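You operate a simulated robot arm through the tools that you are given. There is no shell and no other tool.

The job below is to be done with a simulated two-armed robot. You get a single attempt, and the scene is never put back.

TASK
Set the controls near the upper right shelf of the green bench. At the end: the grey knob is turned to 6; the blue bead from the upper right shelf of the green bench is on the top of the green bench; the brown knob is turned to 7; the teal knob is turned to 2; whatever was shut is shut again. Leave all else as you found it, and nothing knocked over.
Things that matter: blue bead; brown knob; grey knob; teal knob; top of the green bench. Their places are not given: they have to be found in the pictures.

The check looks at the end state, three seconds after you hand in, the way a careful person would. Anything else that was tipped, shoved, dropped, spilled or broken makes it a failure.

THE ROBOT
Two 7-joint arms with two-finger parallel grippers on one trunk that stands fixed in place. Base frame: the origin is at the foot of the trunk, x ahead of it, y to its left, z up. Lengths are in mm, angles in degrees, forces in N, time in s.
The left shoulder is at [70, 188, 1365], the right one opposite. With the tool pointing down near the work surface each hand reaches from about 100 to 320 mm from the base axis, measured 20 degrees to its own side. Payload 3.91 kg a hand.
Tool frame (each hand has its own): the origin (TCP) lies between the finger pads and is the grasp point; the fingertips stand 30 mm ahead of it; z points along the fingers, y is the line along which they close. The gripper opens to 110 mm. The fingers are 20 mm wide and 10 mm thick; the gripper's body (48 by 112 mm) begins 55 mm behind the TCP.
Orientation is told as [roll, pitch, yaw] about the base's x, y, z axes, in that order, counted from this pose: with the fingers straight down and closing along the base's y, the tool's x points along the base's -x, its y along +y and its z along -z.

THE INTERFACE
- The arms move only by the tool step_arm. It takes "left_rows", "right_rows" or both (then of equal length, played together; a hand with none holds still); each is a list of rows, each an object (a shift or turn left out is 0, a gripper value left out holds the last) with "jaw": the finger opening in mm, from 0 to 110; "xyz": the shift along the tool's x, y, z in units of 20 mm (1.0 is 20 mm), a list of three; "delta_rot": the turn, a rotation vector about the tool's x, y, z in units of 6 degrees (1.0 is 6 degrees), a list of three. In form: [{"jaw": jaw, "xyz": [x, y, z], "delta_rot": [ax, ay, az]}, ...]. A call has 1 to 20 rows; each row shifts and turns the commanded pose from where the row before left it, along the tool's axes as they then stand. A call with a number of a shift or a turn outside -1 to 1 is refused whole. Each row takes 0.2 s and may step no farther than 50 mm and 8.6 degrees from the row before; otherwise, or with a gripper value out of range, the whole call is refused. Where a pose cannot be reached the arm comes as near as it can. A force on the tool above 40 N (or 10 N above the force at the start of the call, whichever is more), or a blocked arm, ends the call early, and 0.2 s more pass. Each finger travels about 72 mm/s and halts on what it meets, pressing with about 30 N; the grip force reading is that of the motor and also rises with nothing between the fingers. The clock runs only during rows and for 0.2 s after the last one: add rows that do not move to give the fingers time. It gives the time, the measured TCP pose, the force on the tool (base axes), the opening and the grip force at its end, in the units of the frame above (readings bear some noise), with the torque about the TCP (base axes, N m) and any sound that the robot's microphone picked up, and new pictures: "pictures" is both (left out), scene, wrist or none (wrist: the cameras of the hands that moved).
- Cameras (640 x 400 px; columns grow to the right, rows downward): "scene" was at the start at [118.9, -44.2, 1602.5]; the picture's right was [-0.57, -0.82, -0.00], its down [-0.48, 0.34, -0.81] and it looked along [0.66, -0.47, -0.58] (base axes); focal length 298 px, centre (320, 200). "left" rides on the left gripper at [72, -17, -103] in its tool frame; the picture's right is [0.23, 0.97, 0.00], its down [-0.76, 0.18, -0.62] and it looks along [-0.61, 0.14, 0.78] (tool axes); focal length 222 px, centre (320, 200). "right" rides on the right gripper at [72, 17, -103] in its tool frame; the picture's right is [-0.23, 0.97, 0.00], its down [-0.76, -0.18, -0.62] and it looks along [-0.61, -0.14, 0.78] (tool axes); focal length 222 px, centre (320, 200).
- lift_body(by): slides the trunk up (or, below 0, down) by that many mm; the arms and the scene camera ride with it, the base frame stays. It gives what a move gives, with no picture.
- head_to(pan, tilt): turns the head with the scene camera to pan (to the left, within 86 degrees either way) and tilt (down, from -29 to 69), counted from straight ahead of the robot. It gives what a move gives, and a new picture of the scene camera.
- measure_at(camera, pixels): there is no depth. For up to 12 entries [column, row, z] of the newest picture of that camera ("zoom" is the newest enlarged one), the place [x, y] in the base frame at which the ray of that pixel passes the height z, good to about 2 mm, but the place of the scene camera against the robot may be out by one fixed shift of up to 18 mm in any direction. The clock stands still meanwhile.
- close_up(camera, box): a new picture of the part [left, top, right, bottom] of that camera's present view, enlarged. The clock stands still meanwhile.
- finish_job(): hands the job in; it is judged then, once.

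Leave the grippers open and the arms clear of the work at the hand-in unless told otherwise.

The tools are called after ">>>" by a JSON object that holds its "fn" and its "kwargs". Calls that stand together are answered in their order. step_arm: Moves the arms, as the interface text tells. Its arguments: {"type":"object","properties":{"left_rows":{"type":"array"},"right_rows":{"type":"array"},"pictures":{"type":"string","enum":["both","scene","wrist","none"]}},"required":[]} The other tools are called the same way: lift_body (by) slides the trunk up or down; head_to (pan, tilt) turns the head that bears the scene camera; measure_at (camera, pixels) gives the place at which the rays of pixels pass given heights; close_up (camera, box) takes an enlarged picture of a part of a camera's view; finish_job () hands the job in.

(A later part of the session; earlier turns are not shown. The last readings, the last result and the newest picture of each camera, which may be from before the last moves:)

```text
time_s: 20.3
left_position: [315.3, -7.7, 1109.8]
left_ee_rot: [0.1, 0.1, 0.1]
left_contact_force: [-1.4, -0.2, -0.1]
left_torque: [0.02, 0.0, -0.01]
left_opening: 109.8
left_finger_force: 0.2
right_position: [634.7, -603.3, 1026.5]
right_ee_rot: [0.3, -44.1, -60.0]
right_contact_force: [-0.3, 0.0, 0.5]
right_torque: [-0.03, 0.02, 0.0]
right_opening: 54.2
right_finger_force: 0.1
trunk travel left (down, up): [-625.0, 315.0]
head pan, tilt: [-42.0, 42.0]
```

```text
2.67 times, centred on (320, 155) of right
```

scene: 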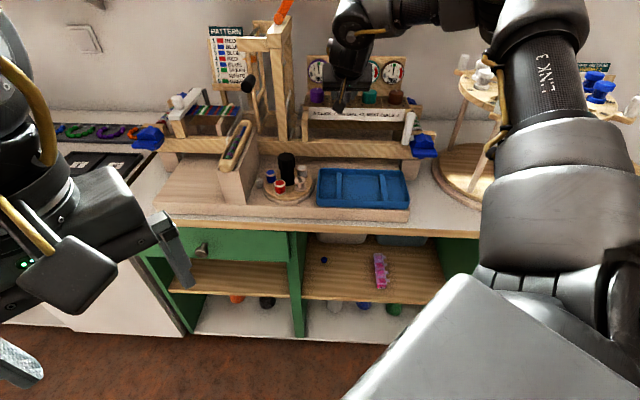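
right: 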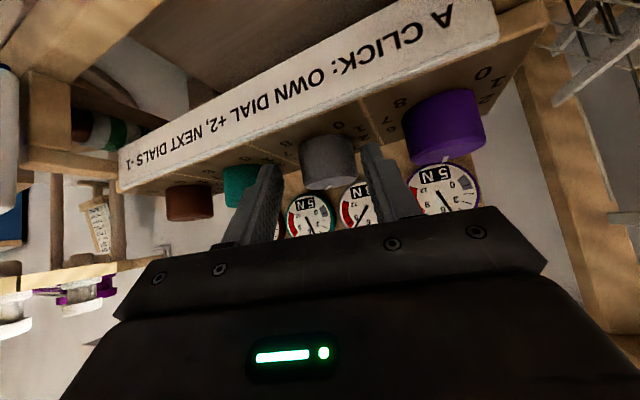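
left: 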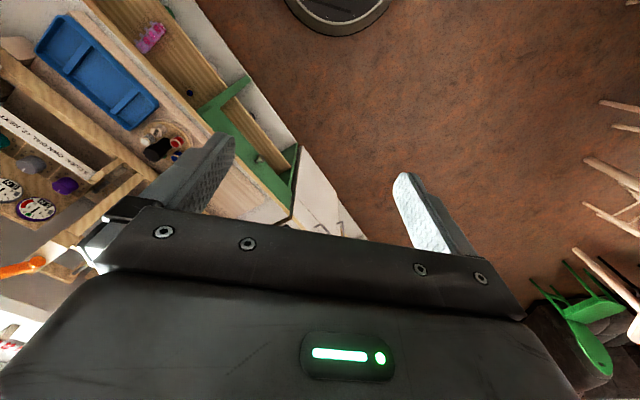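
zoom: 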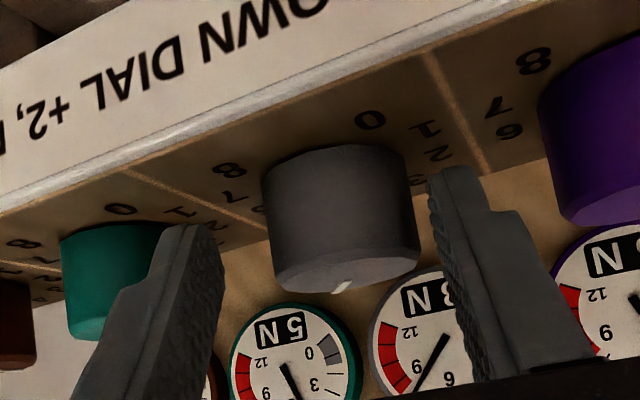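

On release the hand sprang back, which puts the true grey axis at about (650,-622), 5 mm farther than I assumed. The knob height is then about z=1020 and the spacing 70 mm along heading -47°. I'll recentre, swing the open jaws back +35° around that axis, and grip again for the second click.

>>> {"fn": "step_arm", "kwargs": {"right_rows": [{"xyz": [-0.125, 0.205, 0.122]}, {"xyz": [-0.0036, -0.1015, 0.0035], "delta_rot": [-0.678, 0, -0.696]}, {"xyz": [-0.0036, -0.1015, 0.0035], "delta_rot": [-0.678, 0, -0.696]}, {"xyz": [-0.0036, -0.1015, 0.0035], "delta_rot": [-0.678, 0, -0.696]}, {"xyz": [-0.0036, -0.1015, 0.0035], "delta_rot": [-0.678, 0, -0.696]}, {"xyz": [-0.0036, -0.1015, 0.0035], "delta_rot": [-0.678, 0, -0.696]}, {"xyz": [-0.0036, -0.1015, 0.0035], "delta_rot": [-0.678, 0, -0.696]}], "pictures": "wrist"}}

>>> {"fn": "close_up", "kwargs": {"camera": "right", "box": [200, 80, 440, 230]}}

```text
time_s: 21.9
left_position: [315.8, -8.5, 1109.5]
left_ee_rot: [0.0, 0.0, 0.1]
left_contact_force: [-0.2, -0.3, -1.1]
left_torque: [-0.01, -0.04, 0.01]
left_opening: 109.9
left_finger_force: 0.1
right_position: [634.1, -613.1, 1027.6]
right_ee_rot: [0.1, -44.3, -24.8]
right_contact_force: [-0.7, -0.5, 0.2]
right_torque: [0.02, 0.01, -0.01]
right_opening: 54.0
right_finger_force: 0.0
trunk travel left (down, up): [-625.0, 315.0]
head pan, tilt: [-42.0, 42.0]
```

right: 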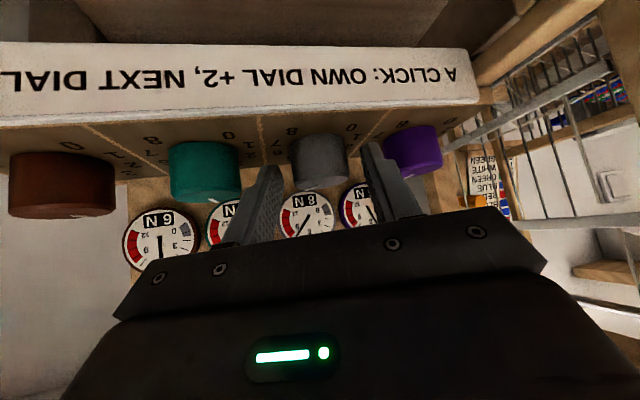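

```text
2.67 times, centred on (320, 155) of right
```

zoom: 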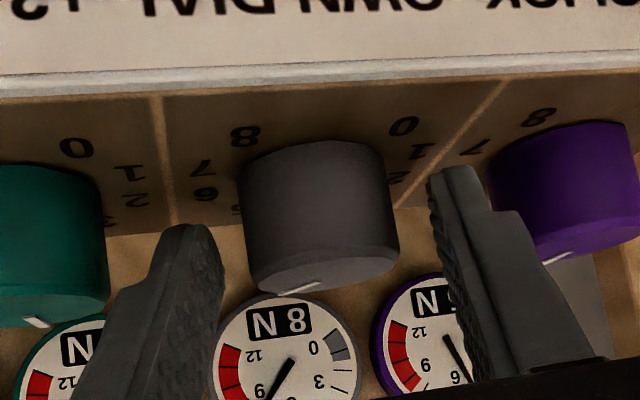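

The grey dial reads 8 N with its knob one click on. I'll grip again and turn another 33.3° clockwise.

>>> {"fn": "step_arm", "kwargs": {"right_rows": [{"jaw": 34}, {}, {}, {"xyz": [-0.003, 0.088, 0.003], "delta_rot": [0.6457, 0, 0.662]}, {"xyz": [-0.003, 0.088, 0.003], "delta_rot": [0.6457, 0, 0.662]}, {"xyz": [-0.003, 0.088, 0.003], "delta_rot": [0.6457, 0, 0.662]}, {"xyz": [-0.003, 0.088, 0.003], "delta_rot": [0.6457, 0, 0.662]}, {"xyz": [-0.003, 0.088, 0.003], "delta_rot": [0.6457, 0, 0.662]}, {"xyz": [-0.003, 0.088, 0.003], "delta_rot": [0.6457, 0, 0.662]}, {}], "pictures": "wrist"}}

>>> {"fn": "close_up", "kwargs": {"camera": "right", "box": [200, 80, 440, 230]}}

```text
time_s: 24.1
left_position: [316.9, -7.9, 1109.3]
left_ee_rot: [0.1, 0.0, 0.1]
left_contact_force: [-0.4, -0.3, 0.2]
left_torque: [0.02, 0.04, -0.02]
left_opening: 109.9
left_finger_force: 0.0
right_position: [642.1, -605.3, 1026.8]
right_ee_rot: [0.2, -44.2, -58.2]
right_contact_force: [-1.3, -3.1, -4.1]
right_torque: [-0.69, 0.32, -0.11]
right_opening: 37.6
right_finger_force: 45.4
trunk travel left (down, up): [-625.0, 315.0]
head pan, tilt: [-42.0, 42.0]
```

right: 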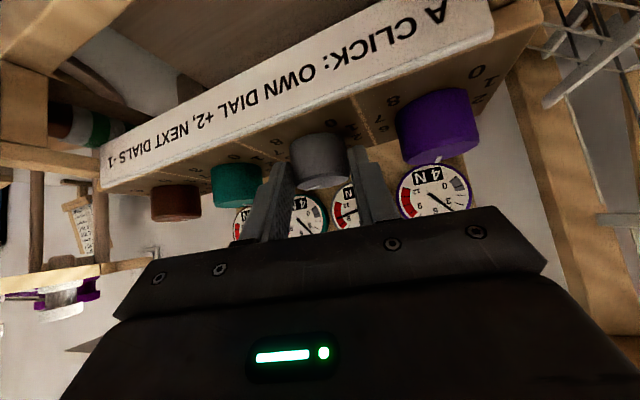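

```text
2.67 times, centred on (320, 155) of right
```

zoom: 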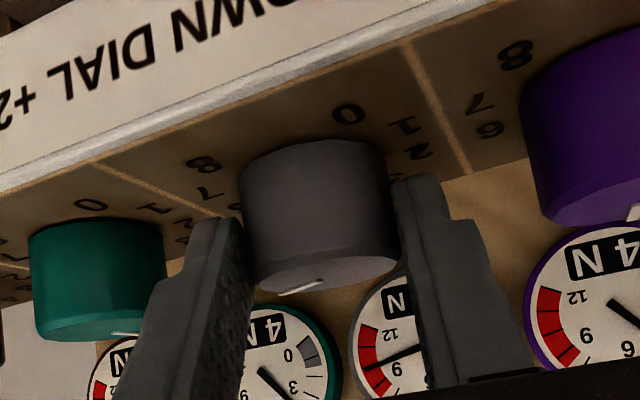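

Purple and teal read 4 N, so grey has made its second click. I'll open, rise 45 mm, and verify the pointer.

>>> {"fn": "step_arm", "kwargs": {"right_rows": [{"jaw": 54}, {}, {}, {"xyz": [-0.785, 0, -0.805]}, {"xyz": [-0.785, 0, -0.805]}, {}], "pictures": "wrist"}}

>>> {"fn": "close_up", "kwargs": {"camera": "right", "box": [160, 50, 480, 250]}}

```text
time_s: 25.5
left_position: [318.1, -9.0, 1109.8]
left_ee_rot: [-0.1, 0.0, 0.1]
left_contact_force: [0.2, 0.1, -1.0]
left_torque: [0.02, 0.03, 0.02]
left_opening: 110.1
left_finger_force: 0.0
right_position: [641.5, -605.6, 1072.7]
right_ee_rot: [0.0, -44.2, -58.1]
right_contact_force: [-0.1, 0.8, 0.0]
right_torque: [0.0, 0.03, -0.01]
right_opening: 53.8
right_finger_force: 0.1
trunk travel left (down, up): [-625.0, 315.0]
head pan, tilt: [-42.0, 42.0]
```

right: 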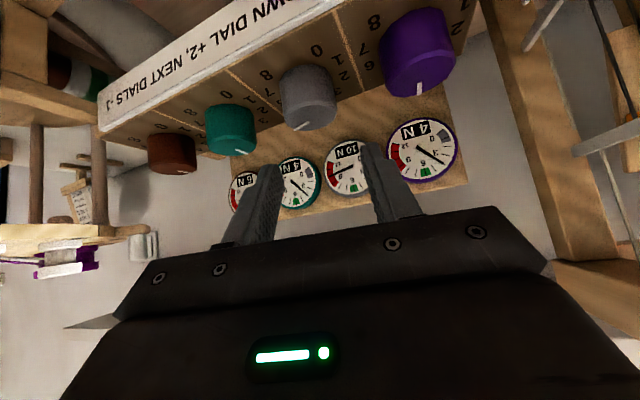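

```text
2.00 times, centred on (320, 150) of right
```

zoom: 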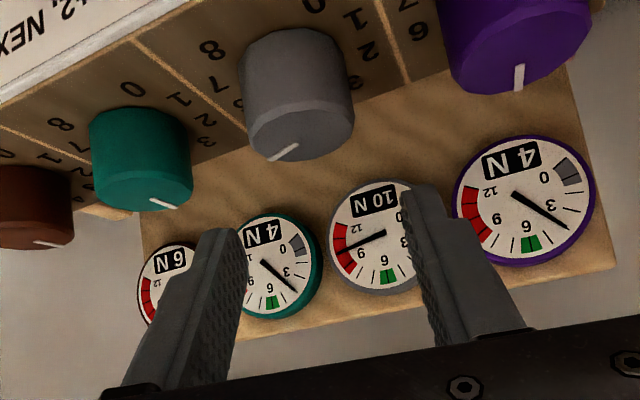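

Grey's pointer sits two steps round, with the dials at 10, 4, 4 and 6. Next is teal, which turns counter-clockwise. At this raised height I'll shift right to above the teal knob, whose axis should be at about (599,-669), and yaw to -63°.

>>> {"fn": "step_arm", "kwargs": {"right_rows": [{"xyz": [-0.104, -0.8525, 0.101]}, {"xyz": [-0.104, -0.8525, 0.101]}, {"xyz": [-0.104, -0.8525, 0.101]}, {"xyz": [-0.104, -0.8525, 0.101]}, {"delta_rot": [0.57, 0, 0.585]}, {}], "pictures": "wrist"}}

>>> {"fn": "close_up", "kwargs": {"camera": "right", "box": [200, 50, 440, 200]}}

```text
time_s: 26.9
left_position: [315.0, -7.5, 1110.3]
left_ee_rot: [0.1, 0.0, 0.1]
left_contact_force: [-0.2, -1.0, 0.0]
left_torque: [-0.01, 0.01, -0.02]
left_opening: 110.0
left_finger_force: 0.1
right_position: [589.8, -651.3, 1072.6]
right_ee_rot: [0.2, -44.1, -63.1]
right_contact_force: [1.0, 0.3, -0.6]
right_torque: [0.03, 0.01, 0.01]
right_opening: 54.0
right_finger_force: 0.0
trunk travel left (down, up): [-625.0, 315.0]
head pan, tilt: [-42.0, 42.0]
```

right: 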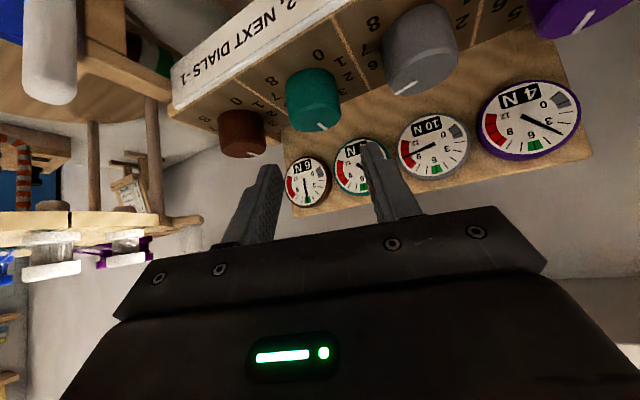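

```text
2.67 times, centred on (320, 125) of right
```

zoom: 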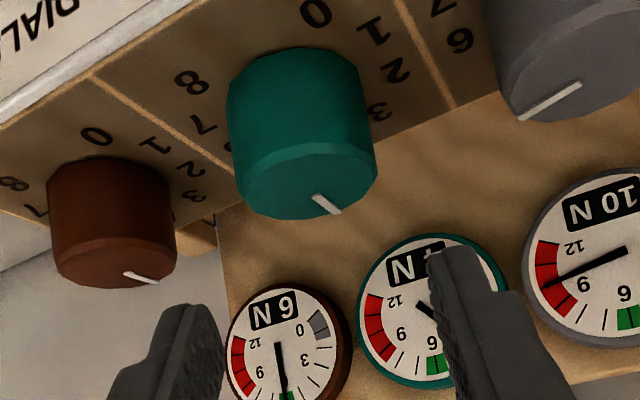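

>>> {"fn": "measure_at", "kwargs": {"camera": "right", "pixels": [[315.1, 117.9, 1016], [315.1, 117.9, 1020], [315.1, 117.9, 1024]]}}

```text
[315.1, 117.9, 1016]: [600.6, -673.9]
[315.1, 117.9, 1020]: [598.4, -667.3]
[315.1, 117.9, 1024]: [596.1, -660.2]
```

This agrees with the expected teal axis. I'll descend 45 mm to the gripping height.

>>> {"fn": "step_arm", "kwargs": {"right_rows": [{"xyz": [0.523, 0, 0.537]}, {"xyz": [0.523, 0, 0.537]}, {"xyz": [0.523, 0, 0.537]}, {}], "pictures": "wrist"}}

>>> {"fn": "close_up", "kwargs": {"camera": "right", "box": [200, 80, 440, 230]}}

```text
time_s: 27.9
left_position: [317.3, -7.6, 1109.7]
left_ee_rot: [0.0, 0.0, 0.1]
left_contact_force: [0.2, 0.0, -0.1]
left_torque: [-0.02, -0.02, -0.01]
left_opening: 110.0
left_finger_force: 0.1
right_position: [590.0, -651.9, 1027.5]
right_ee_rot: [0.1, -44.2, -63.0]
right_contact_force: [0.5, -0.2, -0.1]
right_torque: [0.01, 0.01, 0.0]
right_opening: 54.0
right_finger_force: 0.1
trunk travel left (down, up): [-625.0, 315.0]
head pan, tilt: [-42.0, 42.0]
```

right: 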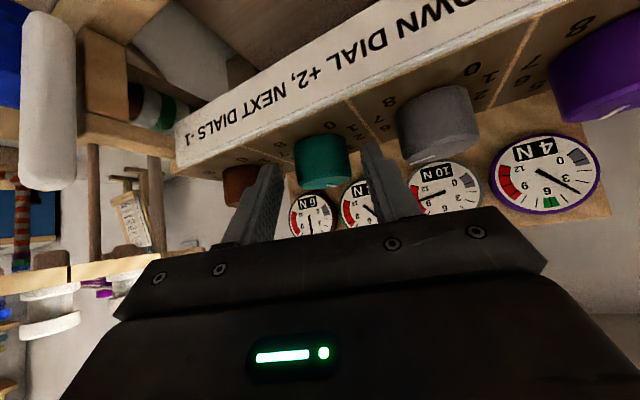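

```text
2.67 times, centred on (320, 155) of right
```

zoom: 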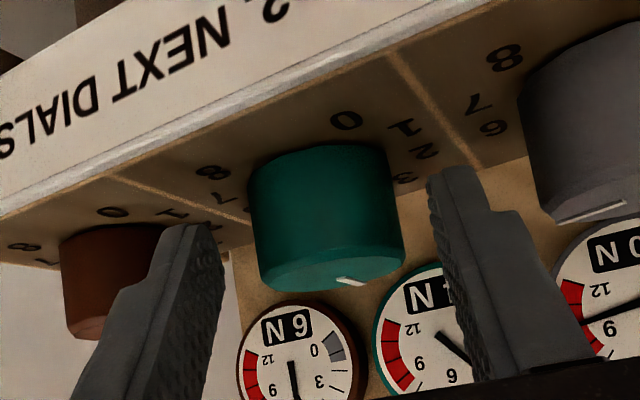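

The knob is centred between the fingers. I'll grip and turn counter-clockwise 33.75°.

>>> {"fn": "step_arm", "kwargs": {"right_rows": [{"jaw": 34}, {}, {}, {"xyz": [-0.0033, -0.0956, 0.0033], "delta_rot": [-0.6544, 0, -0.6713]}, {"xyz": [-0.0033, -0.0956, 0.0033], "delta_rot": [-0.6544, 0, -0.6713]}, {"xyz": [-0.0033, -0.0956, 0.0033], "delta_rot": [-0.6544, 0, -0.6713]}, {"xyz": [-0.0033, -0.0956, 0.0033], "delta_rot": [-0.6544, 0, -0.6713]}, {"xyz": [-0.0033, -0.0956, 0.0033], "delta_rot": [-0.6544, 0, -0.6713]}, {"xyz": [-0.0033, -0.0956, 0.0033], "delta_rot": [-0.6544, 0, -0.6713]}, {}], "pictures": "wrist"}}

>>> {"fn": "close_up", "kwargs": {"camera": "right", "box": [160, 50, 480, 250]}}

```text
time_s: 30.1
left_position: [315.8, -7.7, 1110.4]
left_ee_rot: [0.0, -0.1, 0.0]
left_contact_force: [-0.8, 0.1, -0.6]
left_torque: [0.0, -0.03, 0.0]
left_opening: 110.1
left_finger_force: 0.2
right_position: [580.0, -660.2, 1028.6]
right_ee_rot: [0.3, -44.4, -29.4]
right_contact_force: [0.1, -8.5, 7.5]
right_torque: [-0.23, -0.05, -0.12]
right_opening: 36.3
right_finger_force: 44.8
trunk travel left (down, up): [-625.0, 315.0]
head pan, tilt: [-42.0, 42.0]
```

right: 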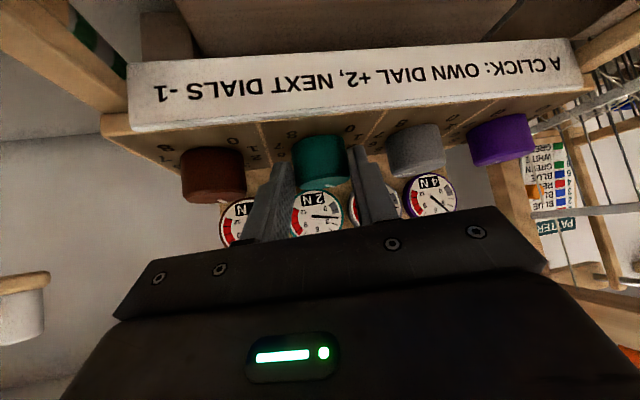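

```text
2.00 times, centred on (320, 150) of right
```

zoom: 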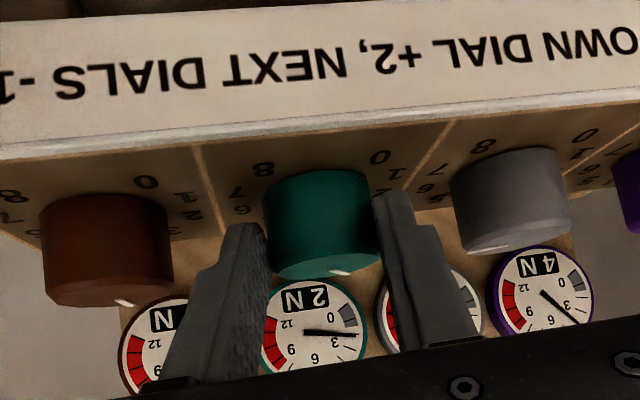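

The teal dial reads 2 N, one click down. I'll open and read the resting pose.

>>> {"fn": "step_arm", "kwargs": {"right_rows": [{"jaw": 54}, {}, {}], "pictures": "wrist"}}

```text
time_s: 30.9
left_position: [317.2, -7.2, 1110.0]
left_ee_rot: [0.0, 0.0, 0.1]
left_contact_force: [0.7, -0.2, -0.1]
left_torque: [0.0, -0.03, -0.02]
left_opening: 110.1
left_finger_force: 0.1
right_position: [582.0, -658.1, 1027.2]
right_ee_rot: [0.2, -44.3, -29.3]
right_contact_force: [-0.1, -0.9, 0.5]
right_torque: [0.01, -0.02, -0.02]
right_opening: 54.1
right_finger_force: 0.0
trunk travel left (down, up): [-625.0, 315.0]
head pan, tilt: [-42.0, 42.0]
```

right: 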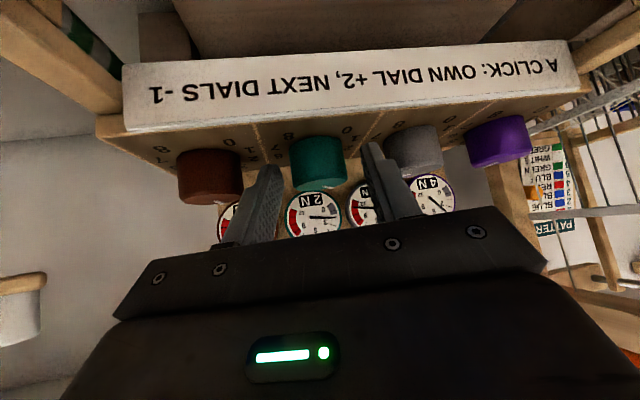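

I'll recentre on the teal axis (600,-671) and swing the open jaws back -33.75° around it.

>>> {"fn": "step_arm", "kwargs": {"right_rows": [{"xyz": [-0.075, -0.142, 0.073]}, {"xyz": [-0.0033, 0.098, 0.0033], "delta_rot": [0.6544, 0, 0.6713]}, {"xyz": [-0.0033, 0.098, 0.0033], "delta_rot": [0.6544, 0, 0.6713]}, {"xyz": [-0.0033, 0.098, 0.0033], "delta_rot": [0.6544, 0, 0.6713]}, {"xyz": [-0.0033, 0.098, 0.0033], "delta_rot": [0.6544, 0, 0.6713]}, {"xyz": [-0.0033, 0.098, 0.0033], "delta_rot": [0.6544, 0, 0.6713]}, {"xyz": [-0.0033, 0.098, 0.0033], "delta_rot": [0.6544, 0, 0.6713]}, {}], "pictures": "wrist"}}

>>> {"fn": "close_up", "kwargs": {"camera": "right", "box": [160, 50, 480, 250]}}

```text
time_s: 32.7
left_position: [316.3, -8.2, 1109.6]
left_ee_rot: [0.0, -0.1, 0.1]
left_contact_force: [-0.4, -0.2, -0.1]
left_torque: [-0.02, -0.02, -0.01]
left_opening: 110.2
left_finger_force: 0.2
right_position: [589.9, -653.4, 1027.3]
right_ee_rot: [0.1, -44.3, -63.1]
right_contact_force: [0.1, 1.1, 0.1]
right_torque: [0.02, 0.01, 0.0]
right_opening: 54.3
right_finger_force: 0.1
trunk travel left (down, up): [-625.0, 315.0]
head pan, tilt: [-42.0, 42.0]
```

right: 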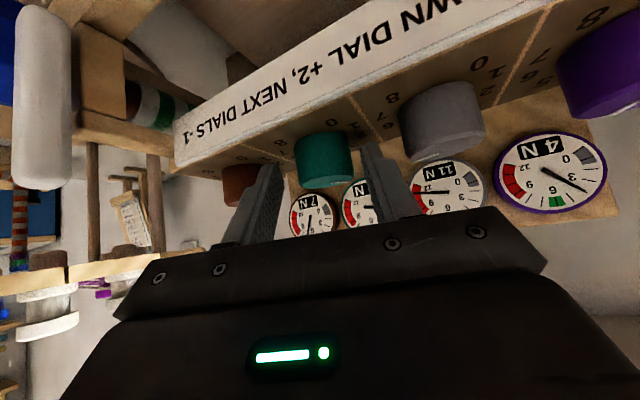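

```text
2.00 times, centred on (320, 150) of right
```

zoom: 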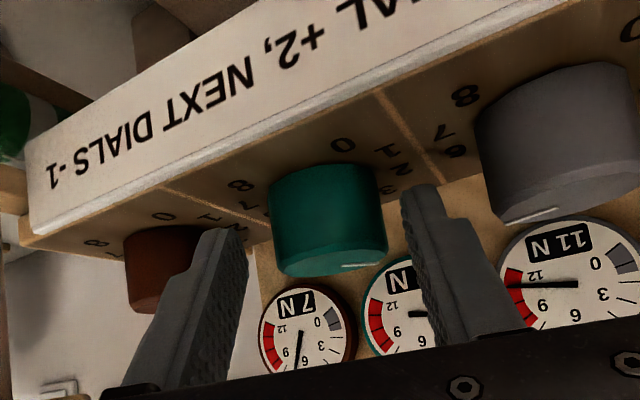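

Grey reads 11 N and brown 7 N. I'll grip teal again and turn it the second 33.75° counter-clockwise.

>>> {"fn": "step_arm", "kwargs": {"right_rows": [{"jaw": 34}, {}, {}, {"xyz": [-0.0033, -0.101, 0.0033], "delta_rot": [-0.6544, 0, -0.6713]}, {"xyz": [-0.0033, -0.101, 0.0033], "delta_rot": [-0.6544, 0, -0.6713]}, {"xyz": [-0.0033, -0.101, 0.0033], "delta_rot": [-0.6544, 0, -0.6713]}, {"xyz": [-0.0033, -0.101, 0.0033], "delta_rot": [-0.6544, 0, -0.6713]}, {"xyz": [-0.0033, -0.101, 0.0033], "delta_rot": [-0.6544, 0, -0.6713]}, {"xyz": [-0.0033, -0.101, 0.0033], "delta_rot": [-0.6544, 0, -0.6713]}, {}], "pictures": "wrist"}}

>>> {"fn": "close_up", "kwargs": {"camera": "right", "box": [160, 50, 480, 250]}}

```text
time_s: 34.9
left_position: [317.6, -6.2, 1109.9]
left_ee_rot: [-0.2, 0.0, 0.1]
left_contact_force: [-0.5, 0.5, -0.7]
left_torque: [0.01, -0.02, -0.02]
left_opening: 110.2
left_finger_force: 0.1
right_position: [581.9, -660.3, 1027.1]
right_ee_rot: [0.0, -44.2, -29.1]
right_contact_force: [7.2, 8.3, 1.8]
right_torque: [-0.15, 0.13, 0.26]
right_opening: 36.9
right_finger_force: 45.1
trunk travel left (down, up): [-625.0, 315.0]
head pan, tilt: [-42.0, 42.0]
```

right: 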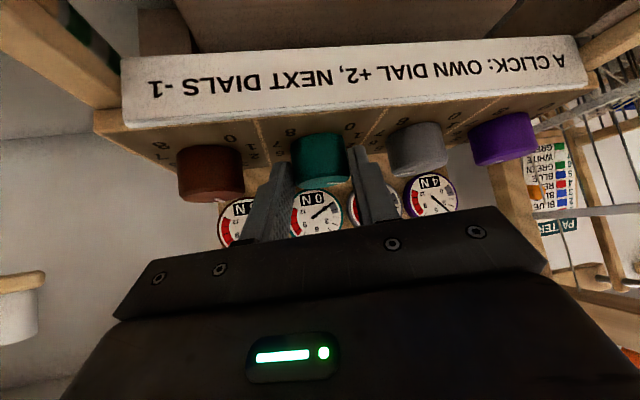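

```text
2.00 times, centred on (320, 150) of right
```

zoom: 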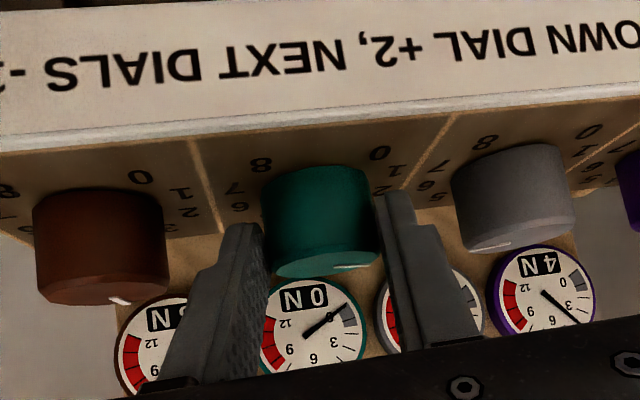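

The teal dial reads 0 N. I'll open, rise 45 mm and check the pointers.

>>> {"fn": "step_arm", "kwargs": {"right_rows": [{"jaw": 54}, {}, {}, {"xyz": [-0.785, 0, -0.805]}, {"xyz": [-0.785, 0, -0.805]}, {}], "pictures": "wrist"}}

>>> {"fn": "close_up", "kwargs": {"camera": "right", "box": [160, 50, 480, 250]}}

```text
time_s: 36.3
left_position: [317.7, -7.7, 1109.6]
left_ee_rot: [0.0, 0.0, 0.0]
left_contact_force: [0.2, 0.0, 0.4]
left_torque: [-0.02, 0.02, -0.02]
left_opening: 110.0
left_finger_force: 0.0
right_position: [580.8, -662.7, 1069.5]
right_ee_rot: [0.1, -44.3, -29.3]
right_contact_force: [-0.1, -0.3, -0.1]
right_torque: [0.01, -0.02, 0.02]
right_opening: 54.0
right_finger_force: 0.1
trunk travel left (down, up): [-625.0, 315.0]
head pan, tilt: [-42.0, 42.0]
```

right: 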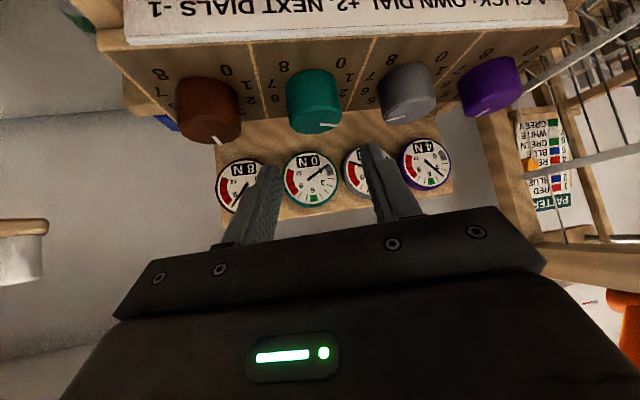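

```text
2.00 times, centred on (320, 150) of right
```

zoom: 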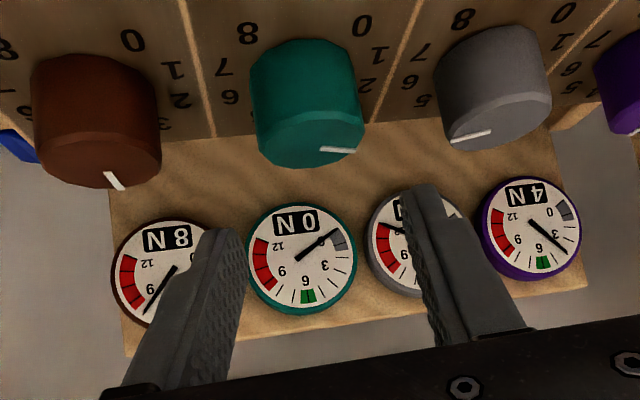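

Teal points to the 2 side and grey to the 6 side. Now I'll shift over to above the brown knob, expected at (548,-718).

>>> {"fn": "step_arm", "kwargs": {"right_rows": [{"xyz": [0.19, -0.808, -0.187]}, {"xyz": [0.19, -0.808, -0.187]}, {"xyz": [0.19, -0.808, -0.187]}, {"xyz": [0.19, -0.808, -0.187]}, {}], "pictures": "both"}}

>>> {"fn": "close_up", "kwargs": {"camera": "right", "box": [200, 30, 440, 180]}}

```text
time_s: 37.5
left_position: [316.1, -7.5, 1109.0]
left_ee_rot: [0.1, -0.1, 0.0]
left_contact_force: [0.7, 0.3, 0.0]
left_torque: [-0.03, 0.02, 0.01]
left_opening: 109.9
left_finger_force: 0.1
right_position: [530.7, -708.0, 1071.4]
right_ee_rot: [0.1, -44.3, -29.2]
right_contact_force: [0.2, -0.3, -0.5]
right_torque: [0.0, 0.0, 0.03]
right_opening: 54.0
right_finger_force: 0.0
trunk travel left (down, up): [-625.0, 315.0]
head pan, tilt: [-42.0, 42.0]
```

scene: 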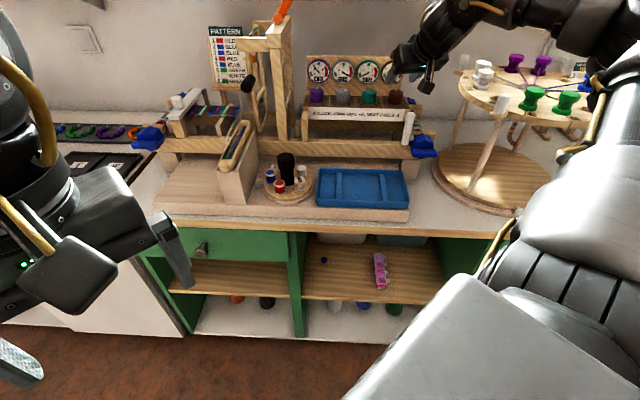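
right: 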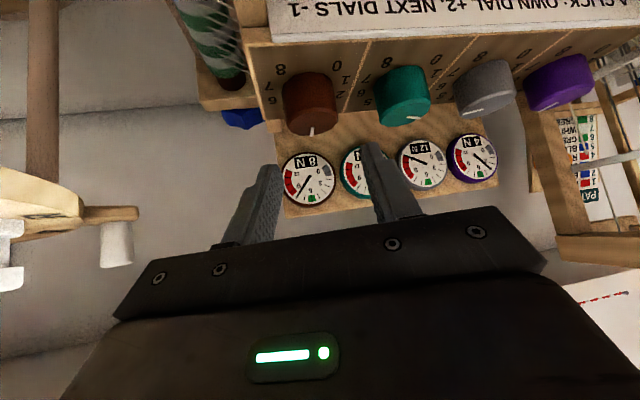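

```text
2.67 times, centred on (320, 105) of right
```

zoom: 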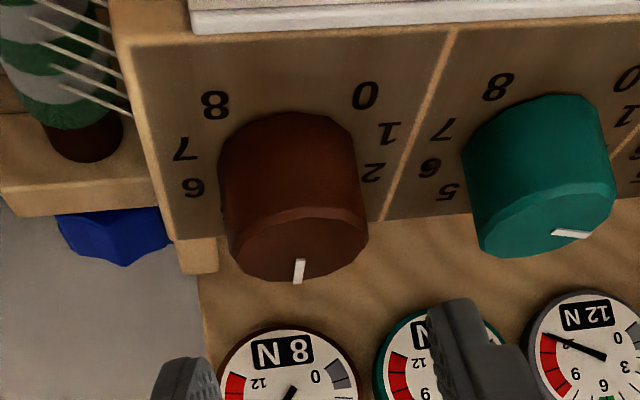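

>>> {"fn": "measure_at", "kwargs": {"camera": "right", "pixels": [[312.1, 121.9, 1016], [312.1, 121.9, 1020], [312.1, 121.9, 1024]]}}

```text
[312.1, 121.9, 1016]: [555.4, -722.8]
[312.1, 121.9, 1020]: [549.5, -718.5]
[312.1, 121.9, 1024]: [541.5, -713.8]
```

This matches the expected brown axis. I'll descend 44 mm and check clearance.

>>> {"fn": "step_arm", "kwargs": {"right_rows": [{"xyz": [0.512, 0, 0.525]}, {"xyz": [0.512, 0, 0.525]}, {"xyz": [0.512, 0, 0.525]}, {}], "pictures": "wrist"}}

>>> {"fn": "close_up", "kwargs": {"camera": "right", "box": [160, 50, 480, 250]}}

```text
time_s: 38.5
left_position: [317.6, -6.2, 1110.0]
left_ee_rot: [0.0, 0.0, 0.1]
left_contact_force: [-0.8, 0.3, 0.5]
left_torque: [-0.01, -0.02, 0.0]
left_opening: 110.0
left_finger_force: 0.1
right_position: [531.3, -709.0, 1028.4]
right_ee_rot: [0.2, -44.4, -29.2]
right_contact_force: [-0.5, 0.6, -0.6]
right_torque: [0.01, -0.01, 0.0]
right_opening: 54.0
right_finger_force: 0.1
trunk travel left (down, up): [-625.0, 315.0]
head pan, tilt: [-42.0, 42.0]
```

right: 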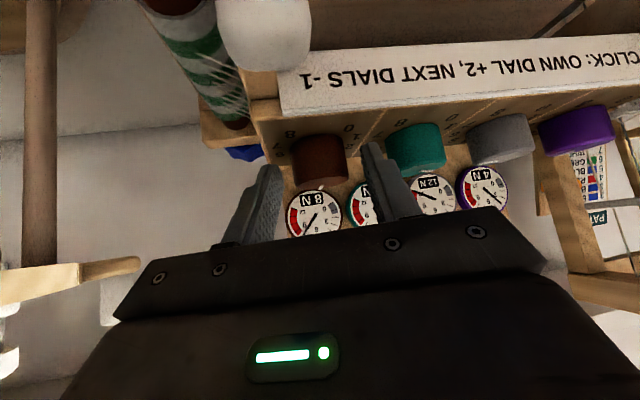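

```text
2.00 times, centred on (320, 150) of right
```

zoom: 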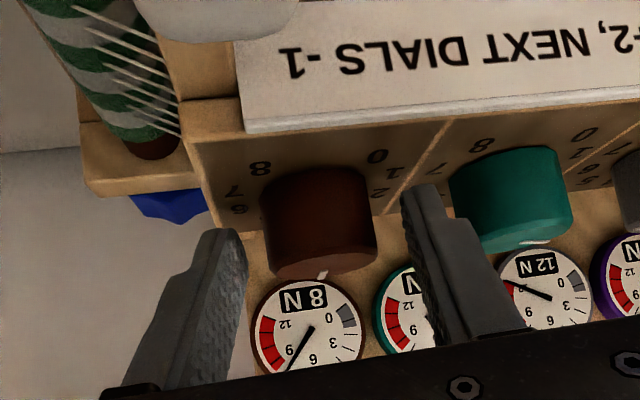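

Brown is centred between the fingers, with the white lever clear of the hand. I'll grip and turn clockwise 33.75°.

>>> {"fn": "step_arm", "kwargs": {"right_rows": [{"jaw": 34}, {}, {}, {"xyz": [-0.0033, 0.098, 0.0033], "delta_rot": [0.6544, 0, 0.6713]}, {"xyz": [-0.0033, 0.098, 0.0033], "delta_rot": [0.6544, 0, 0.6713]}, {"xyz": [-0.0033, 0.098, 0.0033], "delta_rot": [0.6544, 0, 0.6713]}, {"xyz": [-0.0033, 0.098, 0.0033], "delta_rot": [0.6544, 0, 0.6713]}, {"xyz": [-0.0033, 0.098, 0.0033], "delta_rot": [0.6544, 0, 0.6713]}, {"xyz": [-0.0033, 0.098, 0.0033], "delta_rot": [0.6544, 0, 0.6713]}, {}], "pictures": "both"}}

>>> {"fn": "close_up", "kwargs": {"camera": "right", "box": [160, 50, 480, 250]}}

```text
time_s: 40.7
left_position: [316.9, -8.2, 1109.3]
left_ee_rot: [0.1, 0.1, 0.1]
left_contact_force: [0.4, 0.4, 0.3]
left_torque: [0.05, -0.01, -0.01]
left_opening: 110.1
left_finger_force: 0.0
right_position: [541.4, -700.2, 1027.0]
right_ee_rot: [0.1, -44.2, -63.0]
right_contact_force: [2.5, 2.9, -3.9]
right_torque: [0.27, 0.18, 0.04]
right_opening: 36.6
right_finger_force: 45.0
trunk travel left (down, up): [-625.0, 315.0]
head pan, tilt: [-42.0, 42.0]
```

scene: 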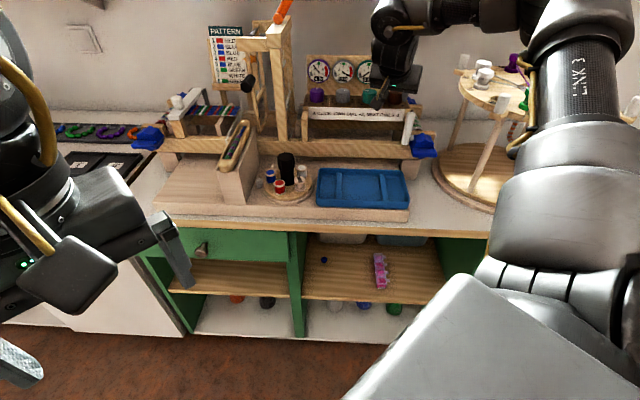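
right: 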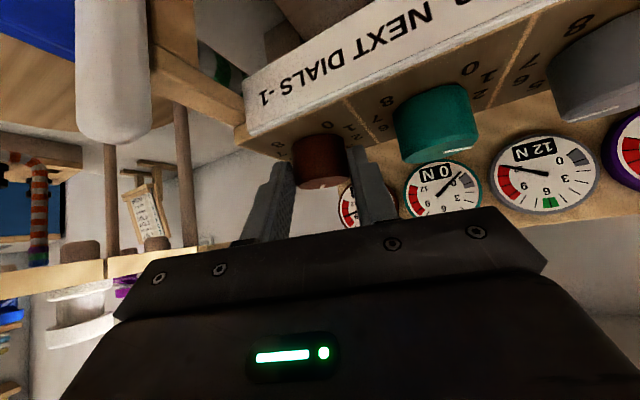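

```text
2.00 times, centred on (320, 150) of right
```

zoom: 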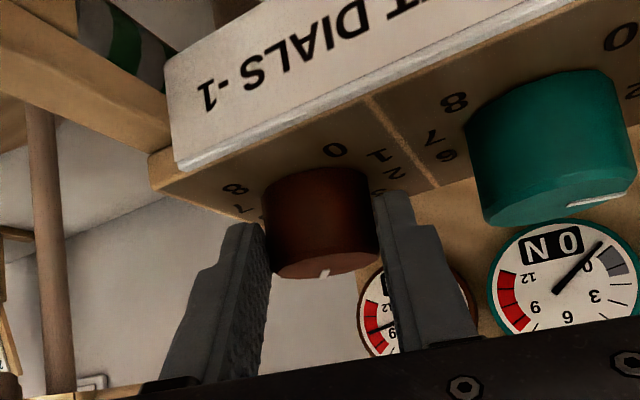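

Brown followed with little force. I'll open, swing back +33.75° around its axis, and check the pose.

>>> {"fn": "step_arm", "kwargs": {"right_rows": [{"jaw": 54}, {}, {}, {"xyz": [-0.072, 0, 0.07]}, {"xyz": [-0.0033, -0.098, 0.0033], "delta_rot": [-0.6544, 0, -0.6713]}, {"xyz": [-0.0033, -0.098, 0.0033], "delta_rot": [-0.6544, 0, -0.6713]}, {"xyz": [-0.0033, -0.098, 0.0033], "delta_rot": [-0.6544, 0, -0.6713]}, {"xyz": [-0.0033, -0.098, 0.0033], "delta_rot": [-0.6544, 0, -0.6713]}, {"xyz": [-0.0033, -0.098, 0.0033], "delta_rot": [-0.6544, 0, -0.6713]}, {"xyz": [-0.0033, -0.098, 0.0033], "delta_rot": [-0.6544, 0, -0.6713]}, {}], "pictures": "wrist"}}

>>> {"fn": "close_up", "kwargs": {"camera": "right", "box": [160, 50, 480, 250]}}

```text
time_s: 43.1
left_position: [316.8, -7.0, 1109.3]
left_ee_rot: [0.0, 0.0, 0.0]
left_contact_force: [0.2, 0.8, 0.1]
left_torque: [-0.01, -0.02, 0.01]
left_opening: 110.0
left_finger_force: 0.1
right_position: [533.8, -710.7, 1028.7]
right_ee_rot: [0.1, -44.3, -29.2]
right_contact_force: [1.4, 0.2, -0.5]
right_torque: [0.03, 0.0, -0.04]
right_opening: 53.9
right_finger_force: 0.0
trunk travel left (down, up): [-625.0, 315.0]
head pan, tilt: [-42.0, 42.0]
```

right: 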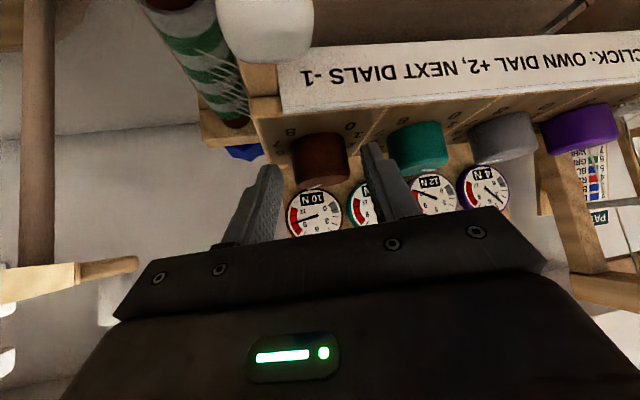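

```text
2.00 times, centred on (320, 150) of right
```

zoom: 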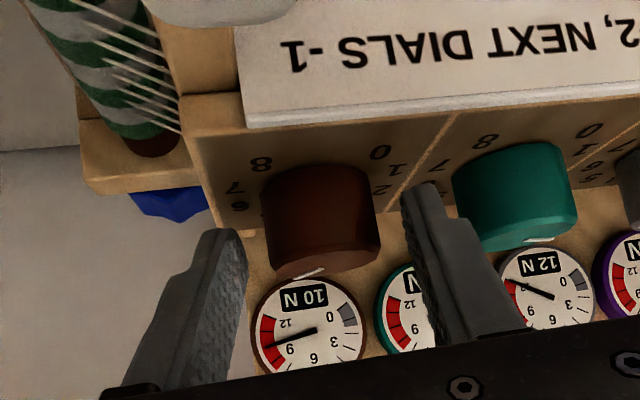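

Brown reads 10 N, one click. I'll do the second click in one call: grip, turn -33.75°, open, swing back.

>>> {"fn": "step_arm", "kwargs": {"right_rows": [{"jaw": 34}, {}, {}, {"xyz": [-0.0033, 0.1, 0.0033], "delta_rot": [0.6544, 0, 0.6713]}, {"xyz": [-0.0033, 0.1, 0.0033], "delta_rot": [0.6544, 0, 0.6713]}, {"xyz": [-0.0033, 0.1, 0.0033], "delta_rot": [0.6544, 0, 0.6713]}, {"xyz": [-0.0033, 0.1, 0.0033], "delta_rot": [0.6544, 0, 0.6713]}, {"xyz": [-0.0033, 0.1, 0.0033], "delta_rot": [0.6544, 0, 0.6713]}, {"xyz": [-0.0033, 0.1, 0.0033], "delta_rot": [0.6544, 0, 0.6713]}, {}, {"jaw": 54}, {}, {}, {"xyz": [-0.0033, -0.1, 0.0033], "delta_rot": [-0.6544, 0, -0.6713]}, {"xyz": [-0.0033, -0.1, 0.0033], "delta_rot": [-0.6544, 0, -0.6713]}, {"xyz": [-0.0033, -0.1, 0.0033], "delta_rot": [-0.6544, 0, -0.6713]}, {"xyz": [-0.0033, -0.1, 0.0033], "delta_rot": [-0.6544, 0, -0.6713]}, {"xyz": [-0.0033, -0.1, 0.0033], "delta_rot": [-0.6544, 0, -0.6713]}, {"xyz": [-0.0033, -0.1, 0.0033], "delta_rot": [-0.6544, 0, -0.6713]}, {}], "pictures": "wrist"}}

>>> {"fn": "close_up", "kwargs": {"camera": "right", "box": [160, 50, 480, 250]}}

```text
time_s: 47.3
left_position: [315.5, -6.5, 1109.7]
left_ee_rot: [0.0, 0.1, 0.0]
left_contact_force: [-0.4, 0.1, 0.8]
left_torque: [0.03, -0.01, 0.05]
left_opening: 110.0
left_finger_force: 0.0
right_position: [534.8, -710.3, 1026.4]
right_ee_rot: [0.1, -44.4, -29.2]
right_contact_force: [-0.9, -0.3, -0.1]
right_torque: [-0.02, 0.0, 0.01]
right_opening: 54.0
right_finger_force: 0.1
trunk travel left (down, up): [-625.0, 315.0]
head pan, tilt: [-42.0, 42.0]
```

right: 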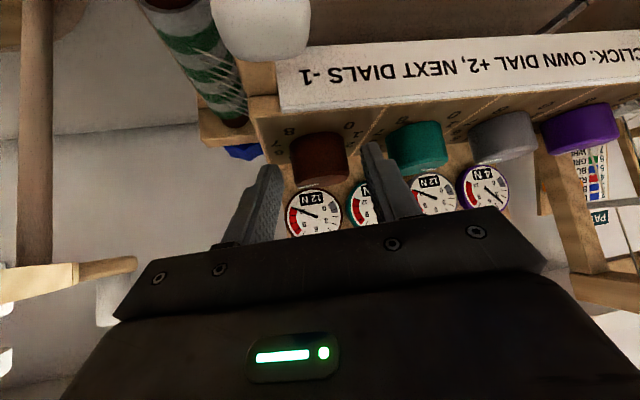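

```text
2.00 times, centred on (320, 150) of right
```

zoom: 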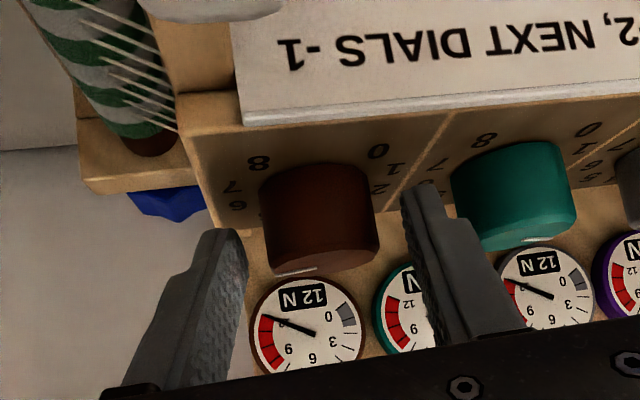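

Brown reads 12 N, two clicks. I'll do the third: grip, turn -33.75°, open and rise.

>>> {"fn": "step_arm", "kwargs": {"right_rows": [{"jaw": 34}, {}, {}, {"xyz": [-0.0033, 0.098, 0.0033], "delta_rot": [0.6544, 0, 0.6713]}, {"xyz": [-0.0033, 0.098, 0.0033], "delta_rot": [0.6544, 0, 0.6713]}, {"xyz": [-0.0033, 0.098, 0.0033], "delta_rot": [0.6544, 0, 0.6713]}, {"xyz": [-0.0033, 0.098, 0.0033], "delta_rot": [0.6544, 0, 0.6713]}, {"xyz": [-0.0033, 0.098, 0.0033], "delta_rot": [0.6544, 0, 0.6713]}, {"xyz": [-0.0033, 0.098, 0.0033], "delta_rot": [0.6544, 0, 0.6713]}, {}, {"jaw": 54}, {}, {}, {"xyz": [-0.785, 0, -0.805]}, {"xyz": [-0.785, 0, -0.805]}, {}], "pictures": "both"}}

>>> {"fn": "close_up", "kwargs": {"camera": "right", "box": [240, 20, 640, 220]}}

```text
time_s: 50.7
left_position: [317.3, -8.3, 1110.1]
left_ee_rot: [0.0, 0.0, 0.1]
left_contact_force: [-0.4, -0.1, 0.1]
left_torque: [0.03, -0.02, -0.02]
left_opening: 110.3
left_finger_force: 0.1
right_position: [543.0, -704.6, 1071.8]
right_ee_rot: [0.1, -44.2, -63.0]
right_contact_force: [-0.6, -0.1, -1.3]
right_torque: [-0.02, 0.0, 0.0]
right_opening: 53.9
right_finger_force: 0.0
trunk travel left (down, up): [-625.0, 315.0]
head pan, tilt: [-42.0, 42.0]
```

scene: 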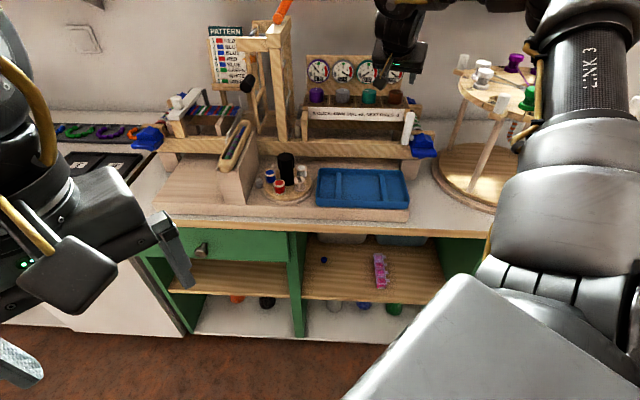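
right: 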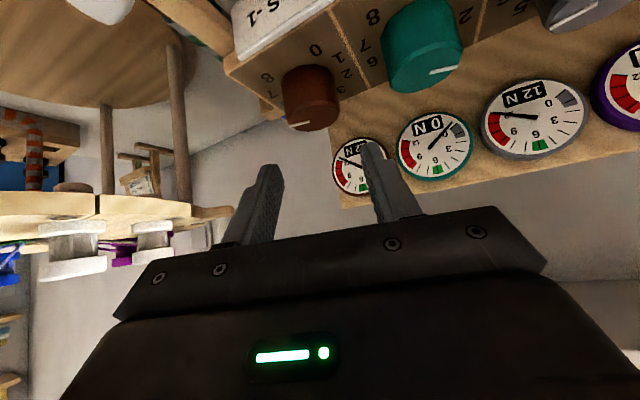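

```text
1.60 times, centred on (440, 120) of right
```

zoom: 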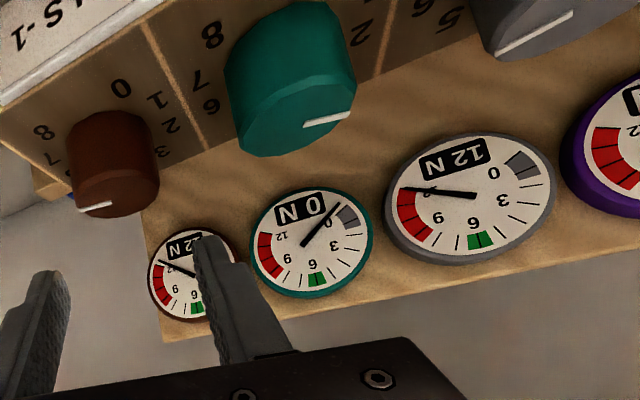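

The brown pointer has turned past the side toward 7, but I'll verify from above. I'm raising the hand and backing it away so the scene camera can see the panel.

>>> {"fn": "step_arm", "kwargs": {"right_rows": [{"xyz": [-0.7, 0, -0.717]}, {"xyz": [-0.7, 0, -0.717]}, {"xyz": [0.717, 0, -0.697]}, {"xyz": [0.717, 0, -0.697]}, {"xyz": [0.717, 0, -0.697]}, {"xyz": [0.717, 0, -0.697]}, {"xyz": [0.717, 0, -0.697]}, {"xyz": [0.717, 0, -0.697]}], "pictures": "both"}}

>>> {"fn": "close_up", "kwargs": {"camera": "scene", "box": [290, 50, 430, 130]}}

>>> {"fn": "close_up", "kwargs": {"camera": "right", "box": [200, 50, 520, 230]}}

```text
time_s: 52.5
left_position: [316.1, -8.1, 1108.4]
left_ee_rot: [0.0, 0.0, 0.2]
left_contact_force: [0.1, -0.1, 0.6]
left_torque: [0.0, 0.06, -0.01]
left_opening: 109.9
left_finger_force: 0.1
right_position: [513.3, -657.7, 1132.4]
right_ee_rot: [0.0, -44.1, -62.7]
right_contact_force: [-0.1, -0.4, 0.9]
right_torque: [-0.02, 0.02, 0.01]
right_opening: 54.0
right_finger_force: 0.1
right hand out of reach, approached as far as the arm can: row 5, 6, 7, 8
trunk travel left (down, up): [-625.0, 315.0]
head pan, tilt: [-42.0, 42.0]
```

scene: 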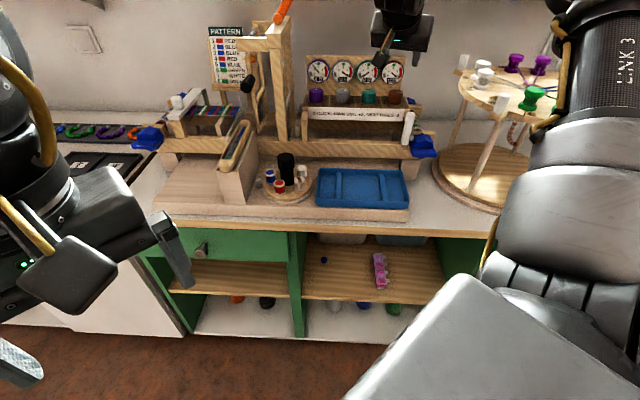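
right: 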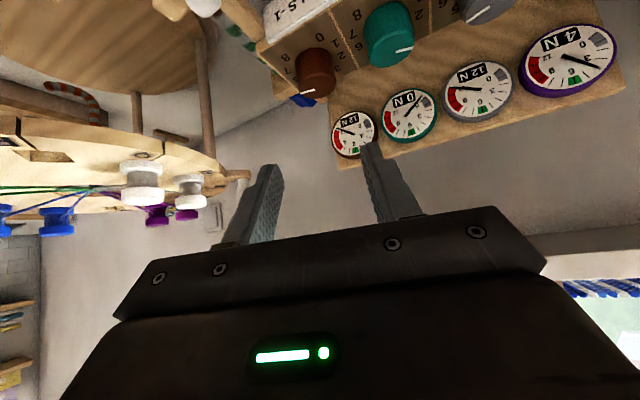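

```text
4.57 times, centred on (360, 90) of scene
```

zoom: 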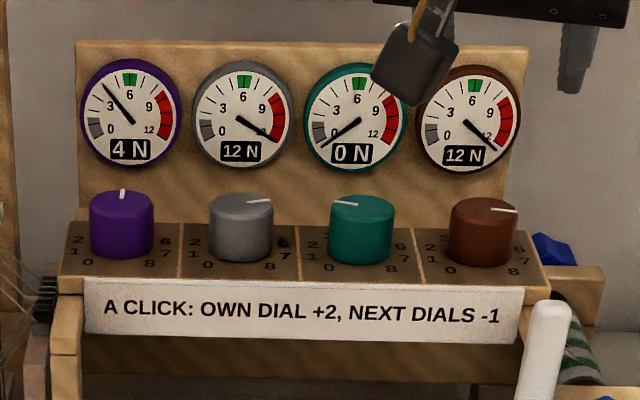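

```text
2.00 times, centred on (360, 140) of right
```

zoom: 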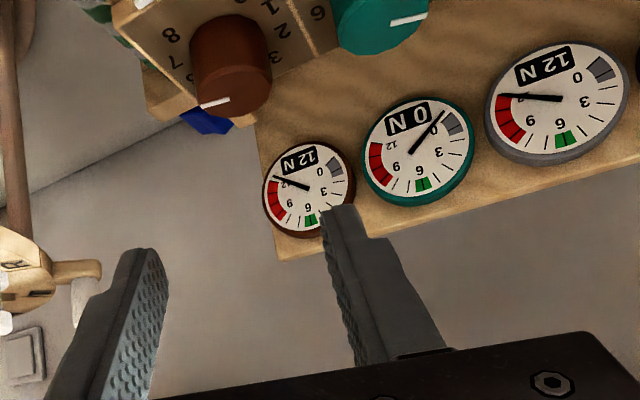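

I'll zoom in further on each knob to read the pointers against the numerals.

>>> {"fn": "close_up", "kwargs": {"camera": "scene", "box": [330, 85, 382, 115]}}

>>> {"fn": "close_up", "kwargs": {"camera": "scene", "box": [370, 85, 422, 115]}}

```text
12.31 times, centred on (356, 100) of scene
```

zoom: 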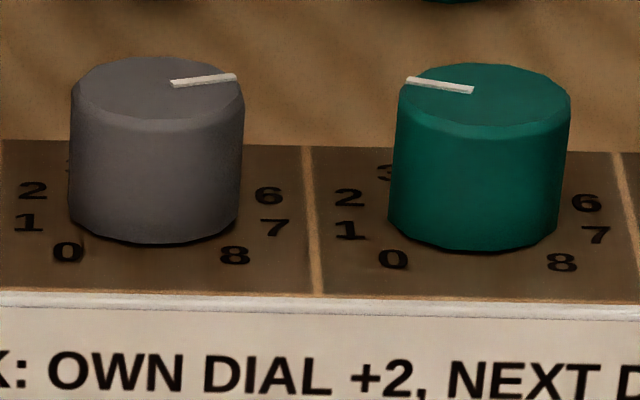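

```text
12.31 times, centred on (396, 100) of scene
```

zoom: 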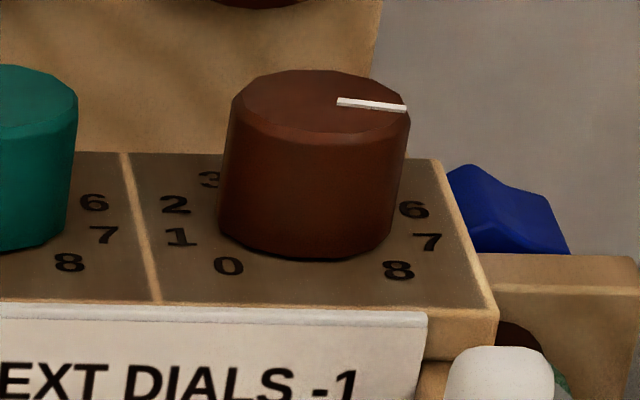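

Estimated from the ellipses, the pointers sit at about +66° for grey, -66° for teal and +100° for brown. Those match 6 (67.5°), 2 (-67.5°) and 7 (101°), and purple is untouched at 4. Now for the bead. First I'll retrace out of the loom area by yawing the hand back and withdrawing toward the robot.

>>> {"fn": "step_arm", "kwargs": {"right_rows": [{"delta_rot": [-0.667, 0, -0.686]}, {"delta_rot": [-0.667, 0, -0.686]}, {"delta_rot": [-0.667, 0, -0.686]}, {"delta_rot": [-0.667, 0, -0.686]}, {"delta_rot": [-0.667, 0, -0.686]}, {"delta_rot": [-0.667, 0, -0.686]}, {"delta_rot": [-0.667, 0, -0.686]}, {"xyz": [0.717, 0, -0.697]}, {"xyz": [0.717, 0, -0.697]}, {"xyz": [0.717, 0, -0.697]}, {"xyz": [0.717, 0, -0.697]}, {"xyz": [0.717, 0, -0.697]}, {"xyz": [0.717, 0, -0.697]}], "pictures": "scene"}}

```text
time_s: 55.3
left_position: [316.2, -7.1, 1110.6]
left_ee_rot: [0.0, 0.1, 0.2]
left_contact_force: [0.0, -0.3, 0.9]
left_torque: [0.02, -0.03, -0.02]
left_opening: 110.3
left_finger_force: 0.0
right_position: [403.6, -612.5, 1134.8]
right_ee_rot: [0.1, -44.3, -22.8]
right_contact_force: [-0.4, -1.1, 0.8]
right_torque: [0.02, -0.02, 0.02]
right_opening: 54.1
right_finger_force: 0.0
trunk travel left (down, up): [-625.0, 315.0]
head pan, tilt: [-42.0, 42.0]
```

scene: 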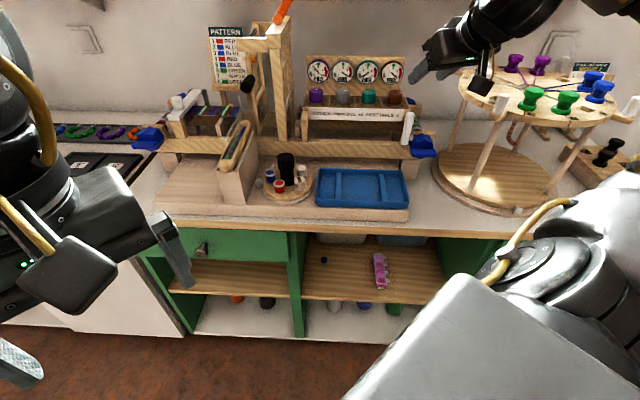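

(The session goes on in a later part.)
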